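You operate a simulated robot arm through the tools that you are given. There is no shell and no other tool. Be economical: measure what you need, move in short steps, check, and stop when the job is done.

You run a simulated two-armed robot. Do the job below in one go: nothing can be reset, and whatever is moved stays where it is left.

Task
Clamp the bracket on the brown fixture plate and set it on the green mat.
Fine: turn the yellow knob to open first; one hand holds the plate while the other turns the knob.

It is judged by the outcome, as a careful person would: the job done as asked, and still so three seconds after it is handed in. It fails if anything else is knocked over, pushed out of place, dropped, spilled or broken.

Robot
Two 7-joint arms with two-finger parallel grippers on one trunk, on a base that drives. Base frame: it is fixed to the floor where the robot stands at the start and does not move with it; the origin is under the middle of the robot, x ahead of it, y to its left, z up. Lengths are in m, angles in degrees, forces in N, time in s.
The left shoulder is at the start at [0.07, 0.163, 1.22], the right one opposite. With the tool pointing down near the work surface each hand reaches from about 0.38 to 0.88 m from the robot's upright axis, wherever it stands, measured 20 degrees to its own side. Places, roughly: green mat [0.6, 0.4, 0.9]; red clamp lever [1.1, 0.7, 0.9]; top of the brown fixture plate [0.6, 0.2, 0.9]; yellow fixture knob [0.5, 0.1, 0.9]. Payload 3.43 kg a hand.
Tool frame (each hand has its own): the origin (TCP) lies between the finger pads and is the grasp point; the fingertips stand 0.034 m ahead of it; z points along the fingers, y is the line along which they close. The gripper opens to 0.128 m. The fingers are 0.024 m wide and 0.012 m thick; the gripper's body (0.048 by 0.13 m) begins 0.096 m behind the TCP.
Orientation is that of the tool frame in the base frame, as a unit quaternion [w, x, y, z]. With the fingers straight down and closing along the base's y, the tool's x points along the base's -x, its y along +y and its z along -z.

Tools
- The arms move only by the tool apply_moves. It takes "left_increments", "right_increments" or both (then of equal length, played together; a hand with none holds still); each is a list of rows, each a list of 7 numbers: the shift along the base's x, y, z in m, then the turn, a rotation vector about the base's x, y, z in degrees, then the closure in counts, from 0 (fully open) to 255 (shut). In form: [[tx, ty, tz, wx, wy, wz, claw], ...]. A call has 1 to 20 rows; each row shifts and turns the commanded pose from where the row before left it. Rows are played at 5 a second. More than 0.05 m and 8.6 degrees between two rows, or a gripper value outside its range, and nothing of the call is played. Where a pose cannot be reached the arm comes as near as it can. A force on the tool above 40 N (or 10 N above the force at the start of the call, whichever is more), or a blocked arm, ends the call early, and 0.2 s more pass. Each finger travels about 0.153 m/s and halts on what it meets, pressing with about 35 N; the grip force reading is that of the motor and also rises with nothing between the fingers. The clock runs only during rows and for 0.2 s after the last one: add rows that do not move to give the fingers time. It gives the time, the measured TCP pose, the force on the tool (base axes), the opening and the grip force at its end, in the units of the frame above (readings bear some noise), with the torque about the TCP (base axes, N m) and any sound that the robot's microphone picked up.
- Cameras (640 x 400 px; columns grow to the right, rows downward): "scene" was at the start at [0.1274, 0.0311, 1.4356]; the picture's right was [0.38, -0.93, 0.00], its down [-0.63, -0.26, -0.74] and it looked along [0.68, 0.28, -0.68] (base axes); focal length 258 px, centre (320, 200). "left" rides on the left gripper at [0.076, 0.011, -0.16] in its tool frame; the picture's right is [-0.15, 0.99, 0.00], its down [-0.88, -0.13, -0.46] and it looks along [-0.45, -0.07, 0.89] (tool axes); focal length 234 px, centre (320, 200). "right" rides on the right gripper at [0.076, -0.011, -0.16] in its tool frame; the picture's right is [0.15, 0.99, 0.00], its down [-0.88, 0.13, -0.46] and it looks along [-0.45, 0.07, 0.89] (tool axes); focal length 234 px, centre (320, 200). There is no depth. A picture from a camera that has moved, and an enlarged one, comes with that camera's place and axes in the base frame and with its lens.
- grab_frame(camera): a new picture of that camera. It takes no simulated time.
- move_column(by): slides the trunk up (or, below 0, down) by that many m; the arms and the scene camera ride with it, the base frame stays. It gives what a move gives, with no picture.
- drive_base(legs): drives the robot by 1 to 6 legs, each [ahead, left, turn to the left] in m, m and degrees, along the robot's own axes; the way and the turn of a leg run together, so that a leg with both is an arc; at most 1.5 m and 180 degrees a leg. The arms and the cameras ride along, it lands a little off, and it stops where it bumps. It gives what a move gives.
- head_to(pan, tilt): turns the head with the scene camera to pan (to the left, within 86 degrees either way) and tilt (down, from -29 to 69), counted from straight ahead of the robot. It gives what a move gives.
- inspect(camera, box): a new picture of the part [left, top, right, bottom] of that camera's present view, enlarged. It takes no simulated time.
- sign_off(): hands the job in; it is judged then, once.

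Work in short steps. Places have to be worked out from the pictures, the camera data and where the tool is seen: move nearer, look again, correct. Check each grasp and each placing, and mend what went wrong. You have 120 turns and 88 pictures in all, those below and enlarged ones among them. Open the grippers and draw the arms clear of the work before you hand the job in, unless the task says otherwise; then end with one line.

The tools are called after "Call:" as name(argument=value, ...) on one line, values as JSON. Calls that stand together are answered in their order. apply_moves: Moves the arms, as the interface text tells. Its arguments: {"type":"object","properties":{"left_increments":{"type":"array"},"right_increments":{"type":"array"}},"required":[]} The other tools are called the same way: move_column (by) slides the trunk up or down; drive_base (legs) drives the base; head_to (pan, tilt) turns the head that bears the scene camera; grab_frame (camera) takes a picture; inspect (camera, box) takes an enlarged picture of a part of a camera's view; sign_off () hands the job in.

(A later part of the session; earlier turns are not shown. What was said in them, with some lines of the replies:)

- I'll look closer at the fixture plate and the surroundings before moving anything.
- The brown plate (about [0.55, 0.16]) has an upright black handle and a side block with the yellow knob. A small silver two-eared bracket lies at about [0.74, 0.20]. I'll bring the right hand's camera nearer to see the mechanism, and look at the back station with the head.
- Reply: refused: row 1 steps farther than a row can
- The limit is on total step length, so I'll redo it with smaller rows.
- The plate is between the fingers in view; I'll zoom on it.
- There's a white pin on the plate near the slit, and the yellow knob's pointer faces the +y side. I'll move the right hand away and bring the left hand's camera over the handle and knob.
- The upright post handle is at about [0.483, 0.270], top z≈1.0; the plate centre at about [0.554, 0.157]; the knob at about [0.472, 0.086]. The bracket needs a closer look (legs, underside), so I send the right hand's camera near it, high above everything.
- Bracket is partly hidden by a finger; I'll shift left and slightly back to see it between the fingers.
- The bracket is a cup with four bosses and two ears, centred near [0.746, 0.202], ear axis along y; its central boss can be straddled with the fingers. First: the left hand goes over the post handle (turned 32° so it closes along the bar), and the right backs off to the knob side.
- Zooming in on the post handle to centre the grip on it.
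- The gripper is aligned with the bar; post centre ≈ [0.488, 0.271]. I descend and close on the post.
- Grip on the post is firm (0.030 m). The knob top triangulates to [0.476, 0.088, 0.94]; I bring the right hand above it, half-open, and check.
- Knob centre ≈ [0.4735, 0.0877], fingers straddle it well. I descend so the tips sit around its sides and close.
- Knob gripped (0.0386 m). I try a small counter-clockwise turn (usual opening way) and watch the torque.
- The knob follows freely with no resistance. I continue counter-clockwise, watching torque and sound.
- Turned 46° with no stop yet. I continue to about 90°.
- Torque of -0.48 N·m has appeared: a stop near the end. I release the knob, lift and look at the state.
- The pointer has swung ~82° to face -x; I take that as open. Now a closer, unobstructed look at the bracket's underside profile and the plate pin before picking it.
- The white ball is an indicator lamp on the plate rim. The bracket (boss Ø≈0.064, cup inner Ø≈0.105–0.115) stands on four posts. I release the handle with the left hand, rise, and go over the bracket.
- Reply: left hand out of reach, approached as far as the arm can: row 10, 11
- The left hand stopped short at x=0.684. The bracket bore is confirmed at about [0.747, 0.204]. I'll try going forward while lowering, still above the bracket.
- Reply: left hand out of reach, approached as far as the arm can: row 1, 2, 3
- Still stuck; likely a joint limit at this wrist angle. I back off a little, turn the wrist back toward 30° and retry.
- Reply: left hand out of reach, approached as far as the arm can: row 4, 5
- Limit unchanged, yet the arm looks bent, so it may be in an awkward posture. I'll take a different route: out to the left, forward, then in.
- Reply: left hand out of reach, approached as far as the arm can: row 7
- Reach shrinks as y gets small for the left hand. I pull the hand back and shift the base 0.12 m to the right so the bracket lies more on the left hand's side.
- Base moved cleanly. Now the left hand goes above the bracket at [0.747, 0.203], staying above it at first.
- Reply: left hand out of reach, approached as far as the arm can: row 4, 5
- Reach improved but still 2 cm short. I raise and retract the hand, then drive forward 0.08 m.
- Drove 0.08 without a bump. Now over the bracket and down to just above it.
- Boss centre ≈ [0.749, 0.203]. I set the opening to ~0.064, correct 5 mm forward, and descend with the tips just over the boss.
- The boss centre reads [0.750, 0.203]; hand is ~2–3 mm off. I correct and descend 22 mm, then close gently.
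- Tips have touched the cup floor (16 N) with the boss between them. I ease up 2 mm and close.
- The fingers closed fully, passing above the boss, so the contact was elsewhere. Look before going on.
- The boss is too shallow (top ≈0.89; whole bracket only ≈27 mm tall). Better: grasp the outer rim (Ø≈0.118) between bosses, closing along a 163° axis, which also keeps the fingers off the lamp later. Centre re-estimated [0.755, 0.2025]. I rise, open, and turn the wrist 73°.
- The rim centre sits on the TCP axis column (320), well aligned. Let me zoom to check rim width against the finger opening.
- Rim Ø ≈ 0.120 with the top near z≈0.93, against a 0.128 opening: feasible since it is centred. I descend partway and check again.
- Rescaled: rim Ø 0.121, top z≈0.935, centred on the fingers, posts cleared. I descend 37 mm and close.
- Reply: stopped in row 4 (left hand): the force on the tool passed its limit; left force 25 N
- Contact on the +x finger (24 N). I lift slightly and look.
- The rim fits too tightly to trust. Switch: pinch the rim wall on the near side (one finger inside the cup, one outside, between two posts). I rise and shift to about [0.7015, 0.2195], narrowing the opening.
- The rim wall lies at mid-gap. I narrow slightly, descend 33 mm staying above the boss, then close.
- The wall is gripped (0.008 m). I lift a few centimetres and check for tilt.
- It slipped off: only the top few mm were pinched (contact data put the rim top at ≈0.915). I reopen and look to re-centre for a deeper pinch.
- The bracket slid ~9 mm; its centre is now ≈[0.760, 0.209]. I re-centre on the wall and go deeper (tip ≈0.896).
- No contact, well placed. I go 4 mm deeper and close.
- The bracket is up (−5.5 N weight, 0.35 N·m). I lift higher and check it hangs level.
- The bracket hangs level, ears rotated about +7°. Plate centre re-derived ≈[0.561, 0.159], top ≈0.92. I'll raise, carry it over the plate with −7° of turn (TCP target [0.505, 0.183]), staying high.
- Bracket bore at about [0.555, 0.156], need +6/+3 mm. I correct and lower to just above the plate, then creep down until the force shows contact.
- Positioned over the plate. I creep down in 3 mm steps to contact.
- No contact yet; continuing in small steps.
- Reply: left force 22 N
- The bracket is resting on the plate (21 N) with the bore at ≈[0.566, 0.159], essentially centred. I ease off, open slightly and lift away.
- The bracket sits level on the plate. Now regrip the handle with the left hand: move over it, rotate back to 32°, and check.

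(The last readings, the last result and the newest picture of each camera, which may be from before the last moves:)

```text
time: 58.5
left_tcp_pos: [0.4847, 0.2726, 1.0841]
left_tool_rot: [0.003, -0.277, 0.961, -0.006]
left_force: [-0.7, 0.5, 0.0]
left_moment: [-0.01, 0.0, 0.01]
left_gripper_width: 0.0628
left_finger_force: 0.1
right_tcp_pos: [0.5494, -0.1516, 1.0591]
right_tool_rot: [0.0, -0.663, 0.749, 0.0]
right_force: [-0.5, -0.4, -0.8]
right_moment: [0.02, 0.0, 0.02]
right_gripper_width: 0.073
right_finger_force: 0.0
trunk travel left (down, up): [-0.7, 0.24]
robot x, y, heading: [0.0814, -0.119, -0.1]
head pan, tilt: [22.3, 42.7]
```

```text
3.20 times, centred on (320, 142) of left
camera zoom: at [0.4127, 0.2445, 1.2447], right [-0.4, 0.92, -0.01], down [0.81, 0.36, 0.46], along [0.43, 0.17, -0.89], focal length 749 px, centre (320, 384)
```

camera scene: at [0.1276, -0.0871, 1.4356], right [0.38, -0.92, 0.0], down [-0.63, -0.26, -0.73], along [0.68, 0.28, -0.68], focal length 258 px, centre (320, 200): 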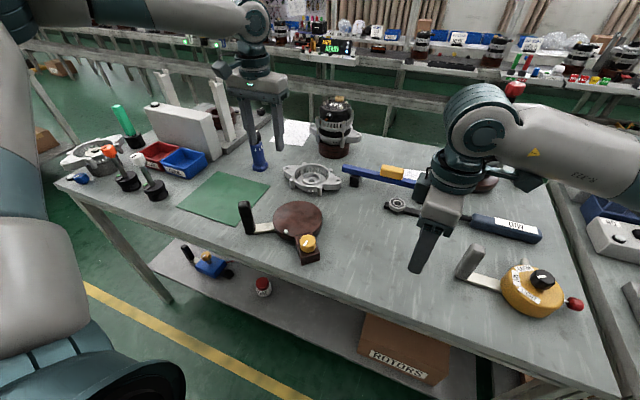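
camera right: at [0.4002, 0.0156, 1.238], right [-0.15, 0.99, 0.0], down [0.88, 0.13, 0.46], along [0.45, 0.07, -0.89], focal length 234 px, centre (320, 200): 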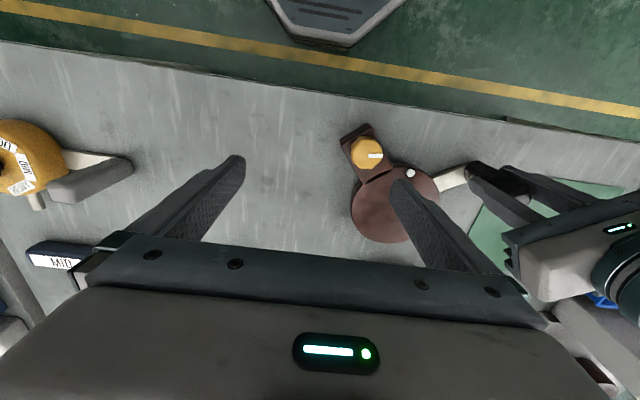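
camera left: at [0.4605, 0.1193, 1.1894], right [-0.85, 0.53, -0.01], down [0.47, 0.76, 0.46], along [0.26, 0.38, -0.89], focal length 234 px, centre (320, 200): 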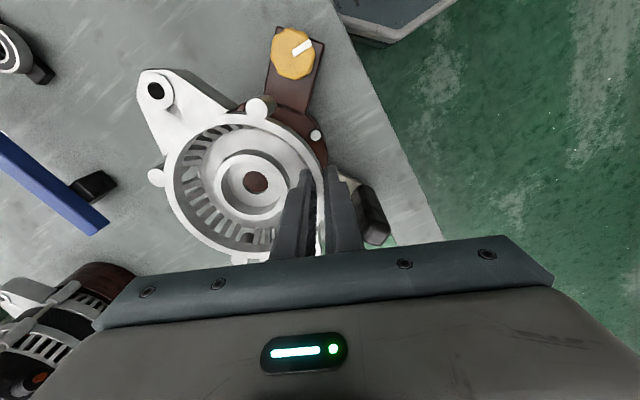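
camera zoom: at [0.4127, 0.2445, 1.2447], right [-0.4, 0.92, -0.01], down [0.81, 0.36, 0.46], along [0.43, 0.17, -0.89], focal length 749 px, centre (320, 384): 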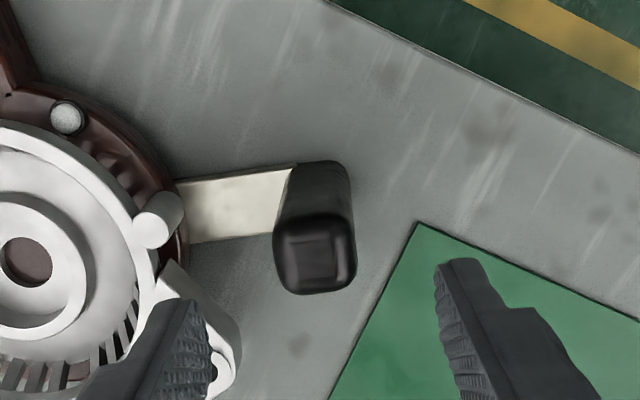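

The handle hasn't moved ([0.489, 0.270]) and the bracket's boss and ear clear the inner finger. I narrow slightly, descend and grip.

Call:
apply_moves(left_increments=[[0.004, -0.002, -0.03, 0, 0, 0, 145], [0, 0, -0.04, 0, 0, 0, 145], [0, 0, -0.04, 0, 0, 0, 145], [0, 0, -0.017, 0, 0, 0, 145], [0, 0, 0, 0, 0, 0, 145], [0, 0, 0, 0, 0, 0, 255], [0, 0, 0, 0, 0, 0, 255], [0, 0, 0, 0, 0, 0, 255]], right_increments=[[0, 0, 0, 0, 0, -5, 110], [-0.02, 0.03, 0, 0, 0, -5, 110], [-0.03, 0.03, 0, 0, 0, -3, 110], [-0.015, 0.035, 0, 0, 0, 0, 110], [-0.012, 0.04, 0, 0, 0, 0, 125], [0, 0.04, 0, 0, 0, 0, 125], [0, 0.04, 0, 0, 0, 0, 125], [0, 0, 0, 0, 0, 0, 125]])

Call:
inspect(camera="scene", box=[200, 170, 360, 280])

Call:
inspect(camera="right", box=[220, 80, 420, 205])

```text
time: 60.2
left_tcp_pos: [0.4922, 0.2712, 0.9574]
left_tool_rot: [0.002, -0.278, 0.961, -0.006]
left_force: [-3.3, 2.4, -0.5]
left_moment: [1.83, 0.82, 0.08]
left_gripper_width: 0.0298
left_finger_force: 35.1
right_tcp_pos: [0.4722, 0.0594, 1.062]
right_tool_rot: [0.0, -0.573, 0.819, 0.0]
right_force: [-0.3, -0.2, 0.9]
right_moment: [0.01, 0.01, 0.02]
right_gripper_width: 0.0654
right_finger_force: 0.0
trunk travel left (down, up): [-0.7, 0.24]
robot x, y, heading: [0.0792, -0.1212, -0.0]
head pan, tilt: [22.3, 42.7]
```

```text
3.64 times, centred on (280, 225) of scene
camera zoom: at [0.2072, -0.0886, 1.4355], right [0.38, -0.92, 0.0], down [-0.63, -0.26, -0.73], along [0.68, 0.28, -0.68], focal length 938 px, centre (466, 109)
```

zoom: 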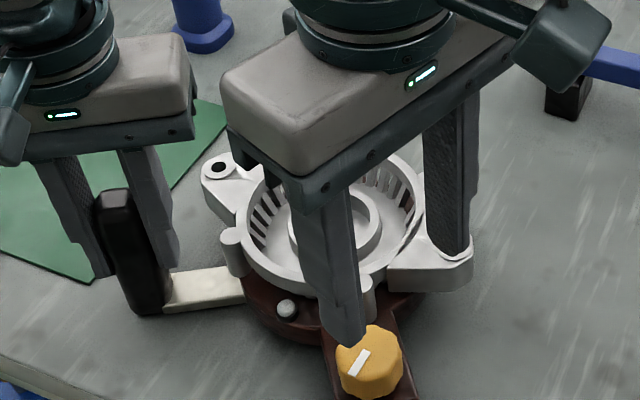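

```text
3.20 times, centred on (320, 142) of right
camera zoom: at [0.4565, -0.0156, 1.2225], right [-0.98, 0.2, 0.0], down [0.18, 0.87, 0.46], along [0.09, 0.45, -0.89], focal length 749 px, centre (320, 384)
```

zoom: 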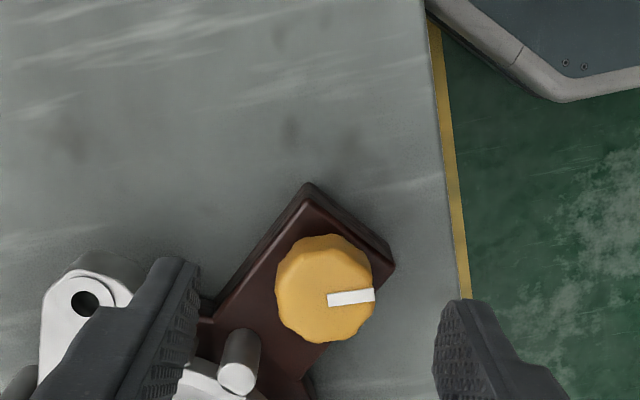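

Left holds the handle again. Knob centre ≈[0.4745, 0.0856]. I relax the left hand's slight tilt and lower the right hand onto the knob with the closing axis clear of the ear and boss, then close.

Call:
apply_moves(right_increments=[[0.002, 0.027, 0, 0, 0, 0, 125], [0, 0, -0.04, 0, 0, 0, 125], [0, 0, -0.04, 0, 0, 0, 125], [0, 0, -0.023, 0, 0, 0, 125], [0, 0, 0, 0, 0, 0, 125], [0, 0, 0, 0, 0, 0, 200], [0, 0, 0, 0, 0, 0, 255], [0, 0, 0, 0, 0, 0, 255]], left_increments=[[0, 0, 0, 0.6, 0.4, 0, 255], [0, 0, 0, 0, 0, 0, 255], [0, 0, 0, 0, 0, 0, 255], [0, 0, 0, 0, 0, 0, 255], [0, 0, 0, 0, 0, 0, 255], [0, 0, 0, 0, 0, 0, 255], [0, 0, 0, 0, 0, 0, 255], [0, 0, 0, 0, 0, 0, 255]])

Call:
inspect(camera="scene", box=[220, 190, 340, 280])

```text
time: 62.0
left_tcp_pos: [0.4919, 0.2713, 0.9567]
left_tool_rot: [0.0, -0.277, 0.961, 0.0]
left_force: [-5.6, 5.1, 1.4]
left_moment: [-0.12, 0.5, -1.16]
left_gripper_width: 0.0298
left_finger_force: 35.2
right_tcp_pos: [0.4759, 0.0895, 0.9545]
right_tool_rot: [-0.001, -0.574, 0.819, -0.001]
right_force: [7.9, -5.6, -1.4]
right_moment: [-0.19, -0.32, 0.03]
right_gripper_width: 0.0383
right_finger_force: 34.9
trunk travel left (down, up): [-0.7, 0.24]
robot x, y, heading: [0.0794, -0.1212, 0.2]
head pan, tilt: [22.3, 42.7]
```

```text
4.44 times, centred on (280, 235) of scene
camera zoom: at [0.2073, -0.0872, 1.4355], right [0.38, -0.92, 0.0], down [-0.63, -0.26, -0.73], along [0.68, 0.28, -0.68], focal length 1146 px, centre (498, 44)
```

zoom: 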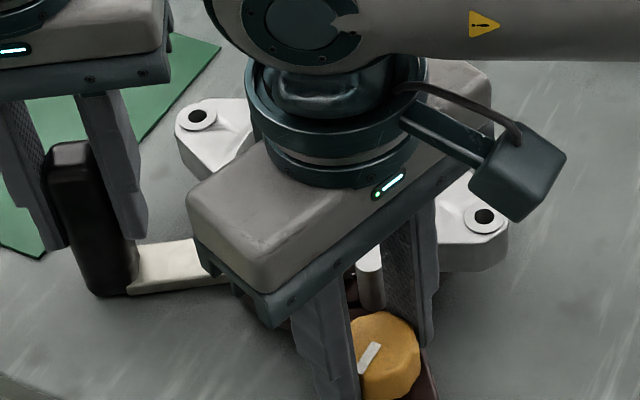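

Knob gripped (0.038 m). Now I turn clockwise (back toward closed), about 75°, watching torque.

Call:
apply_moves(right_increments=[[0.002, -0.001, 0, 0, 0, -5, 255], [0, 0, 0, 0, 0, -5, 255], [0, 0, 0, 0, 0, -5, 255], [0, 0, 0, 0, 0, -5, 255], [0, 0, 0, 0, 0, -5, 255], [0, 0, 0, 0, 0, -5, 255], [0, 0, 0, 0, 0, -5, 255], [0, 0, 0, 0, 0, -5, 255], [0, 0, 0, 0, 0, -5, 255], [0, 0, 0, 0, 0, -5, 255], [0, 0, 0, 0, 0, -5, 255], [0, 0, 0, 0, 0, -5, 255], [0, 0, 0, 0, 0, -5, 255], [0, 0, 0, 0, 0, -5, 255], [0, 0, 0, 0, 0, -5, 255], [0, 0, 0, 0, 0, 0, 255]])

```text
time: 65.3
left_tcp_pos: [0.4919, 0.272, 0.9578]
left_tool_rot: [0.0, -0.277, 0.961, 0.001]
left_force: [-1.7, 0.2, -0.2]
left_moment: [-0.39, -0.59, -0.54]
left_gripper_width: 0.0299
left_finger_force: 35.1
right_tcp_pos: [0.4762, 0.0884, 0.9551]
right_tool_rot: [0.001, 0.044, 0.999, -0.003]
right_force: [3.0, -1.9, -0.2]
right_moment: [0.49, 0.31, 0.01]
right_gripper_width: 0.0382
right_finger_force: 34.6
trunk travel left (down, up): [-0.7, 0.24]
robot x, y, heading: [0.0793, -0.1213, -0.1]
head pan, tilt: [22.3, 42.7]
stopped in row 16 (right hand): the force on the tool passed its limit (the readings are from after the stop); the commanded pose is now the measured one
```

It stopped at 75° of turn on a force spike. Look at the lamp and knob.

Call:
inspect(camera="scene", box=[220, 190, 340, 280])

Call:
inspect(camera="right", box=[240, 90, 440, 215])

```text
4.44 times, centred on (280, 235) of scene
camera zoom: at [0.2071, -0.0877, 1.4356], right [0.38, -0.92, 0.0], down [-0.63, -0.26, -0.73], along [0.68, 0.28, -0.68], focal length 1146 px, centre (498, 44)
```

zoom: 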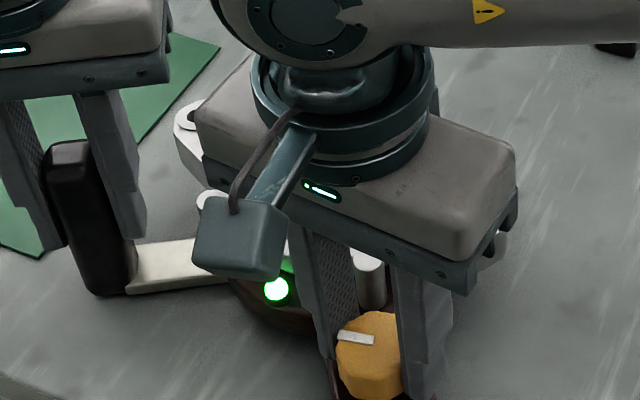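

```text
3.20 times, centred on (340, 152) of right
camera zoom: at [0.4007, 0.0837, 1.1156], right [-0.06, 1.0, -0.01], down [0.89, 0.06, 0.46], along [0.46, 0.02, -0.89], focal length 749 px, centre (256, 352)
```

zoom: 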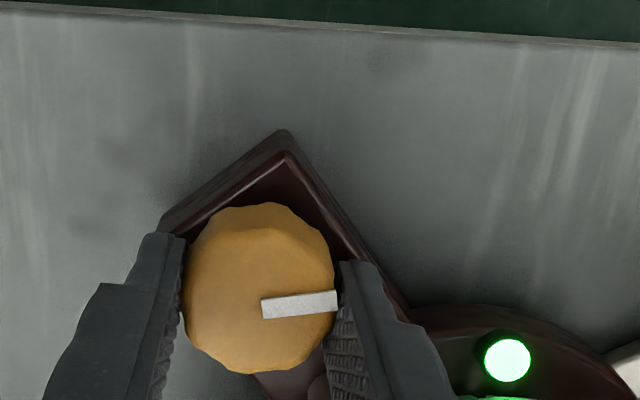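

The lamp is lit green: clamped. I release the knob and withdraw the right hand.

Call:
apply_moves(right_increments=[[0, 0, 0, 0, 0, 0, 140], [0, 0, 0, 0, 0, 0, 140], [0, 0, 0.03, 0, 0, 0, 140], [0, 0, 0.04, 0, 0, 0, 140], [0, -0.02, 0.04, 0, 0, 0, 140], [0, -0.05, 0, 0, 0, 0, 140], [0, -0.05, 0, 0, 0, 0, 140], [0, -0.05, 0, 0, 0, 0, 140], [0, -0.05, 0, 0, 0, 0, 140], [0, 0, 0, 0, 0, 0, 140]])

Call:
grab_frame(camera="scene")

```text
time: 67.5
left_tcp_pos: [0.4915, 0.2703, 0.9571]
left_tool_rot: [0.0, -0.278, 0.961, 0.0]
left_force: [-1.2, -3.6, 0.5]
left_moment: [0.22, -0.26, -0.43]
left_gripper_width: 0.03
left_finger_force: 34.9
right_tcp_pos: [0.4795, -0.1334, 1.0672]
right_tool_rot: [0.001, 0.042, 0.999, -0.004]
right_force: [0.0, 0.5, 0.2]
right_moment: [-0.04, 0.0, 0.05]
right_gripper_width: 0.0577
right_finger_force: 0.1
trunk travel left (down, up): [-0.7, 0.24]
robot x, y, heading: [0.0797, -0.1211, 0.4]
head pan, tilt: [22.3, 42.7]
```

```text
20 pictures are left
camera scene: at [0.2064, -0.0866, 1.4356], right [0.38, -0.92, 0.0], down [-0.63, -0.26, -0.73], along [0.68, 0.28, -0.68], focal length 258 px, centre (320, 200)
```

scene: 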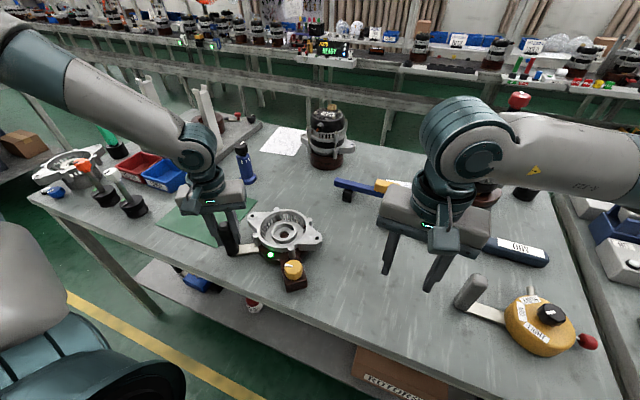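

The bracket is clamped and green. Mat spans about x 0.488–0.683, y 0.323–0.537, so the plate should shift by about (+0.038, +0.262). First a small test lift by the handle.

Call:
apply_moves(left_increments=[[0, 0, 0.005, 0, 0, 0, 255], [0, 0, 0.005, 0, 0, 0, 255], [0, 0, 0.01, 0, 0, 0, 255], [0, 0, 0, 0, 0, 0, 255], [0, 0, 0, 0, 0, 0, 255]])

Call:
inspect(camera="scene", box=[200, 180, 340, 300])

```text
time: 68.7
left_tcp_pos: [0.4894, 0.2713, 0.9774]
left_tool_rot: [-0.001, -0.278, 0.96, 0.001]
left_force: [-0.1, -0.7, -11.2]
left_moment: [1.28, 0.69, -0.04]
left_gripper_width: 0.0301
left_finger_force: 35.0
right_tcp_pos: [0.48, -0.1329, 1.0666]
right_tool_rot: [0.001, 0.042, 0.999, -0.003]
right_force: [-0.2, -0.5, -0.1]
right_moment: [0.01, 0.01, 0.02]
right_gripper_width: 0.058
right_finger_force: 0.1
trunk travel left (down, up): [-0.7, 0.24]
robot x, y, heading: [0.0777, -0.1187, 0.1]
head pan, tilt: [22.3, 42.7]
```

```text
3.33 times, centred on (270, 240) of scene
camera zoom: at [0.2076, -0.0873, 1.4355], right [0.38, -0.92, 0.0], down [-0.63, -0.26, -0.73], along [0.68, 0.28, -0.68], focal length 860 px, centre (487, 67)
```

zoom: 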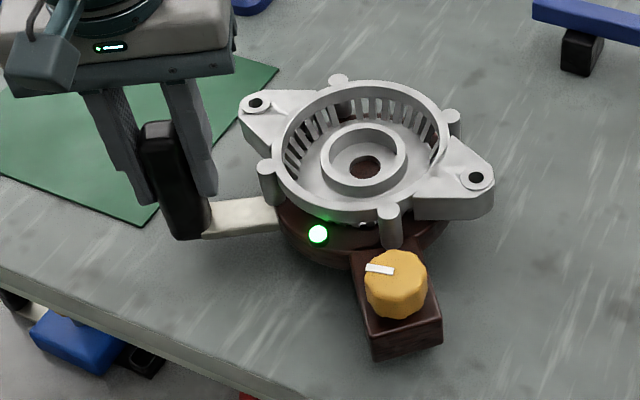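

Whole assembly lifts level (11 N, grip steady). I raise a bit more and carry it gently toward the mat.

Call:
apply_moves(left_increments=[[0, 0, 0.01, 0, 0, 0, 255], [0.002, 0.015, 0.005, 0, 0, 0, 255], [0.004, 0.025, 0, 0, 0, 0, 255], [0.004, 0.027, 0, 0, 0, 0, 255], [0.004, 0.027, 0, 0, 0, 0, 255], [0.004, 0.027, 0, 0, 0, 0, 255], [0.004, 0.027, 0, 0, 0, 0, 255], [0.004, 0.02, 0, 0, 0, 0, 255], [0.002, 0.01, 0, 0, 0, 0, 255], [0, 0, 0, 0, 0, 0, 255], [0, 0, 0, 0, 0, 0, 255]])

Call:
grab_frame(camera="scene")

```text
time: 71.1
left_tcp_pos: [0.5189, 0.4536, 0.9896]
left_tool_rot: [0.001, -0.277, 0.961, 0.0]
left_force: [-0.4, -0.1, -12.0]
left_moment: [1.33, 0.73, 0.04]
left_gripper_width: 0.0297
left_finger_force: 34.8
right_tcp_pos: [0.4799, -0.1333, 1.0664]
right_tool_rot: [0.0, 0.043, 0.999, -0.005]
right_force: [0.4, -0.3, -0.1]
right_moment: [0.02, -0.01, 0.02]
right_gripper_width: 0.0577
right_finger_force: 0.2
trunk travel left (down, up): [-0.7, 0.24]
robot x, y, heading: [0.0826, -0.118, 0.3]
head pan, tilt: [22.3, 42.7]
```

```text
18 pictures are left
camera scene: at [0.2077, -0.0866, 1.4354], right [0.38, -0.92, 0.0], down [-0.63, -0.26, -0.73], along [0.68, 0.28, -0.68], focal length 258 px, centre (320, 200)
```

scene: 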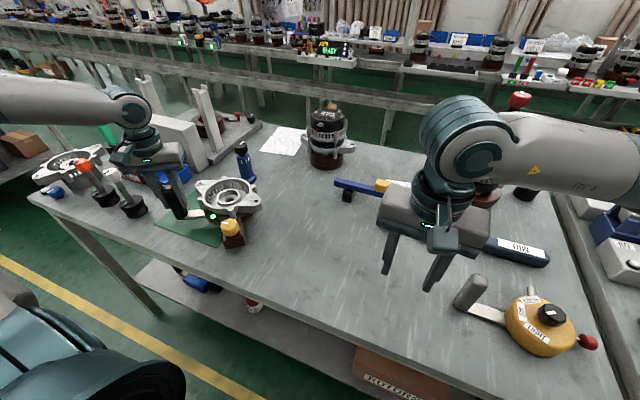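

Carried fine so far; ~0.075 m more in y to go. I move in smaller steps and check clearance to the white-knobbed lever.

Call:
apply_moves(left_increments=[[0.004, 0.02, 0, 0, 0, 0, 255], [0.003, 0.02, 0, 0, 0, 0, 255], [0.003, 0.018, 0, 0, 0, 0, 255], [0, 0.012, 0, 0, 0, 0, 255], [0, 0, 0, 0, 0, 0, 255], [0, 0, 0, 0, 0, 0, 255]])

Call:
inspect(camera="scene", box=[80, 130, 280, 270])

Call:
grab_frame(camera="left")

```text
time: 72.5
left_tcp_pos: [0.5293, 0.5228, 0.9913]
left_tool_rot: [0.0, -0.278, 0.961, 0.001]
left_force: [0.5, -0.7, -12.3]
left_moment: [1.34, 0.74, 0.0]
left_gripper_width: 0.0299
left_finger_force: 34.5
right_tcp_pos: [0.4803, -0.133, 1.0667]
right_tool_rot: [-0.001, 0.043, 0.999, -0.005]
right_force: [-0.7, -0.1, -0.1]
right_moment: [0.03, 0.02, 0.01]
right_gripper_width: 0.0575
right_finger_force: 0.1
trunk travel left (down, up): [-0.7, 0.24]
robot x, y, heading: [0.0791, -0.1162, 0.1]
head pan, tilt: [22.3, 42.7]
```

```text
2.86 times, centred on (180, 200) of scene
camera zoom: at [0.2077, -0.0864, 1.4354], right [0.38, -0.92, 0.0], down [-0.63, -0.26, -0.73], along [0.68, 0.28, -0.68], focal length 737 px, centre (720, 200)
```

zoom: 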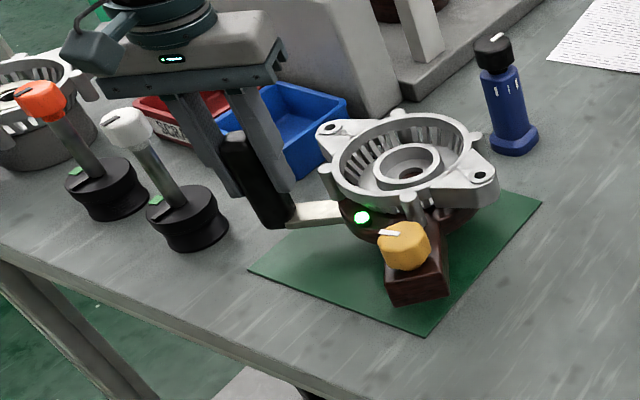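

```text
16 pictures are left
camera left: at [0.4599, 0.4918, 1.1518], right [-0.4, 0.91, 0.0], down [0.81, 0.36, 0.46], along [0.42, 0.19, -0.89], focal length 234 px, centre (320, 200)
```

left: 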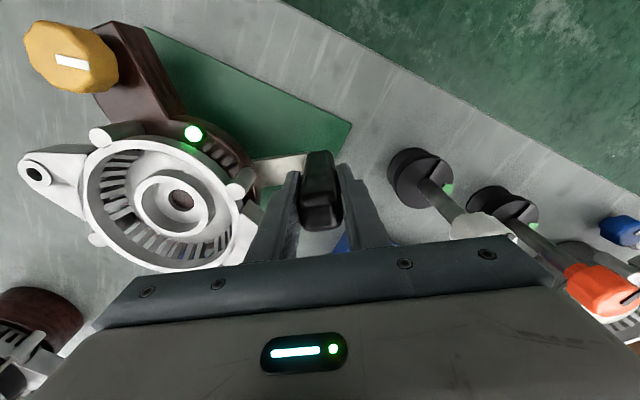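

Mat corners confirm x 0.487–0.68, y 0.322–0.537; the plate centre (0.600, 0.411), knob block and handle all lie over it. I lower gently to contact.

Call:
apply_moves(left_increments=[[0, 0, -0.012, 0, 0, 0, 255], [0, 0, -0.01, 0, 0, 0, 255], [0, 0, -0.004, 0, 0, 0, 255], [0, 0, -0.002, 0, 0, 0, 255], [0, 0, 0, 0, 0, 0, 255]])

```text
time: 73.7
left_tcp_pos: [0.5317, 0.5203, 0.9631]
left_tool_rot: [0.001, -0.278, 0.96, 0.001]
left_force: [0.2, -1.0, -12.1]
left_moment: [1.33, 0.73, 0.0]
left_gripper_width: 0.0299
left_finger_force: 35.0
right_tcp_pos: [0.4803, -0.1333, 1.0655]
right_tool_rot: [0.001, 0.043, 0.999, -0.005]
right_force: [0.7, 0.2, 0.3]
right_moment: [0.01, 0.03, -0.01]
right_gripper_width: 0.0578
right_finger_force: 0.1
trunk travel left (down, up): [-0.7, 0.24]
robot x, y, heading: [0.0749, -0.1176, -0.0]
head pan, tilt: [22.3, 42.7]
```

Not touching yet; continuing in 1.5 mm steps.

Call:
apply_moves(left_increments=[[0, 0, -0.002, 0, 0, 0, 255], [0, 0, -0.002, 0, 0, 0, 255], [0, 0, -0.001, 0, 0, 0, 255], [0, 0, 0, 0, 0, 0, 255]])

```text
time: 74.7
left_tcp_pos: [0.5313, 0.5204, 0.96]
left_tool_rot: [0.002, -0.277, 0.961, 0.002]
left_force: [0.3, 4.6, 1.4]
left_moment: [-0.18, -0.55, 0.5]
left_gripper_width: 0.0296
left_finger_force: 34.4
right_tcp_pos: [0.4801, -0.1334, 1.0667]
right_tool_rot: [0.001, 0.042, 0.999, -0.003]
right_force: [0.9, -0.1, -1.0]
right_moment: [0.0, -0.05, -0.03]
right_gripper_width: 0.0577
right_finger_force: 0.1
trunk travel left (down, up): [-0.7, 0.24]
robot x, y, heading: [0.0793, -0.1179, -0.2]
head pan, tilt: [22.3, 42.7]
```

The load is off the hand: the plate rests on the mat. I open the left hand, lift straight up and retreat.

Call:
apply_moves(left_increments=[[0, 0, 0, 0, 0, 0, 145], [0, 0, 0, 0, 0, 0, 145], [0, 0, 0.04, 0, 0, 0, 145], [0, 0, 0.045, 0, 0, 0, 145], [0, 0, 0.045, 0, 0, 0, 145], [-0.02, -0.04, 0.02, 0, 0, 0, 100], [-0.03, -0.04, 0, 0, 0, 0, 0], [-0.04, -0.02, 0, 0, 0, 0, 0], [0, 0, 0, 0, 0, 0, 0]], right_increments=[[0, 0, 0.02, 0, 0, 0, 100], [0, 0, 0, 0, 0, 0, 0], [0, 0, 0, 0, 0, 0, 0], [0, 0, 0, 0, 0, 0, 0], [0, 0, 0, 0, 0, 0, 0], [0, 0, 0, 0, 0, 0, 0], [0, 0, 0, 0, 0, 0, 0], [0, 0, 0, 0, 0, 0, 0], [0, 0, 0, 0, 0, 0, 0]])

Call:
grab_frame(camera="scene")

Call:
inspect(camera="scene", box=[140, 150, 290, 260])

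```text
time: 76.7
left_tcp_pos: [0.44, 0.4213, 1.1081]
left_tool_rot: [0.001, -0.278, 0.961, 0.001]
left_force: [0.0, 0.6, 0.0]
left_moment: [-0.05, -0.01, 0.03]
left_gripper_width: 0.128
left_finger_force: 0.1
right_tcp_pos: [0.4793, -0.1337, 1.0855]
right_tool_rot: [0.0, 0.043, 0.999, -0.003]
right_force: [-0.6, -0.9, -0.4]
right_moment: [0.0, 0.01, -0.02]
right_gripper_width: 0.128
right_finger_force: 0.0
trunk travel left (down, up): [-0.7, 0.24]
robot x, y, heading: [0.0784, -0.1177, -0.0]
head pan, tilt: [22.3, 42.7]
```

```text
15 pictures are left
camera scene: at [0.2079, -0.0875, 1.4354], right [0.38, -0.92, 0.0], down [-0.63, -0.26, -0.73], along [0.68, 0.28, -0.68], focal length 258 px, centre (320, 200)
```

scene: 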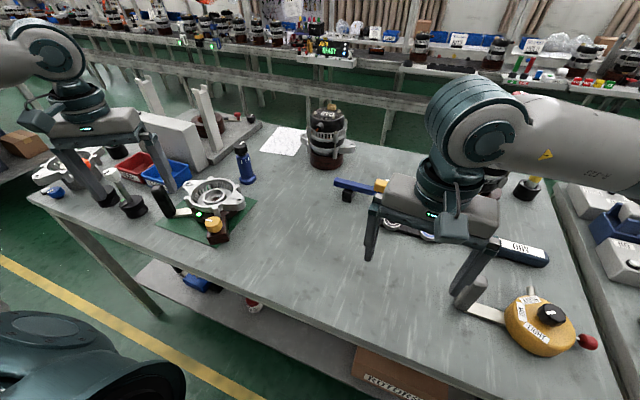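

```text
3.64 times, centred on (215, 205) of scene
camera zoom: at [0.2079, -0.0875, 1.4354], right [0.38, -0.92, 0.0], down [-0.63, -0.26, -0.73], along [0.68, 0.28, -0.68], focal length 938 px, centre (702, 182)
```

zoom: 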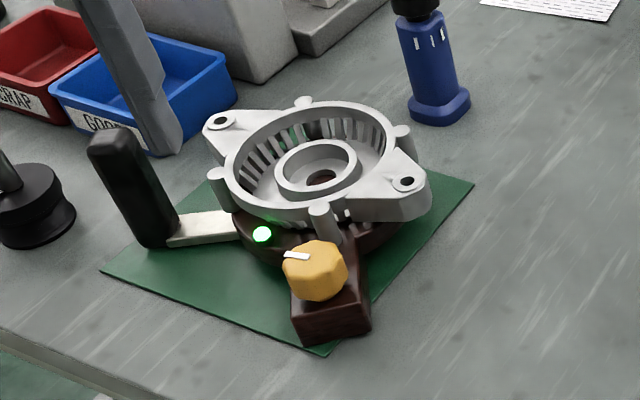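

The plate with the clamped bracket is on the mat, lamp green, both grippers open and clear, and nothing else moved. Handing in.

Call:
sign_off()

```text
The job is handed in.
```

The bracket is clamped on the brown fixture plate (its lamp lit green) and the plate is set on the green mat. I turned the yellow knob open first, then shut it on the bracket, holding the plate by its handle both times; both hands are open and clear.
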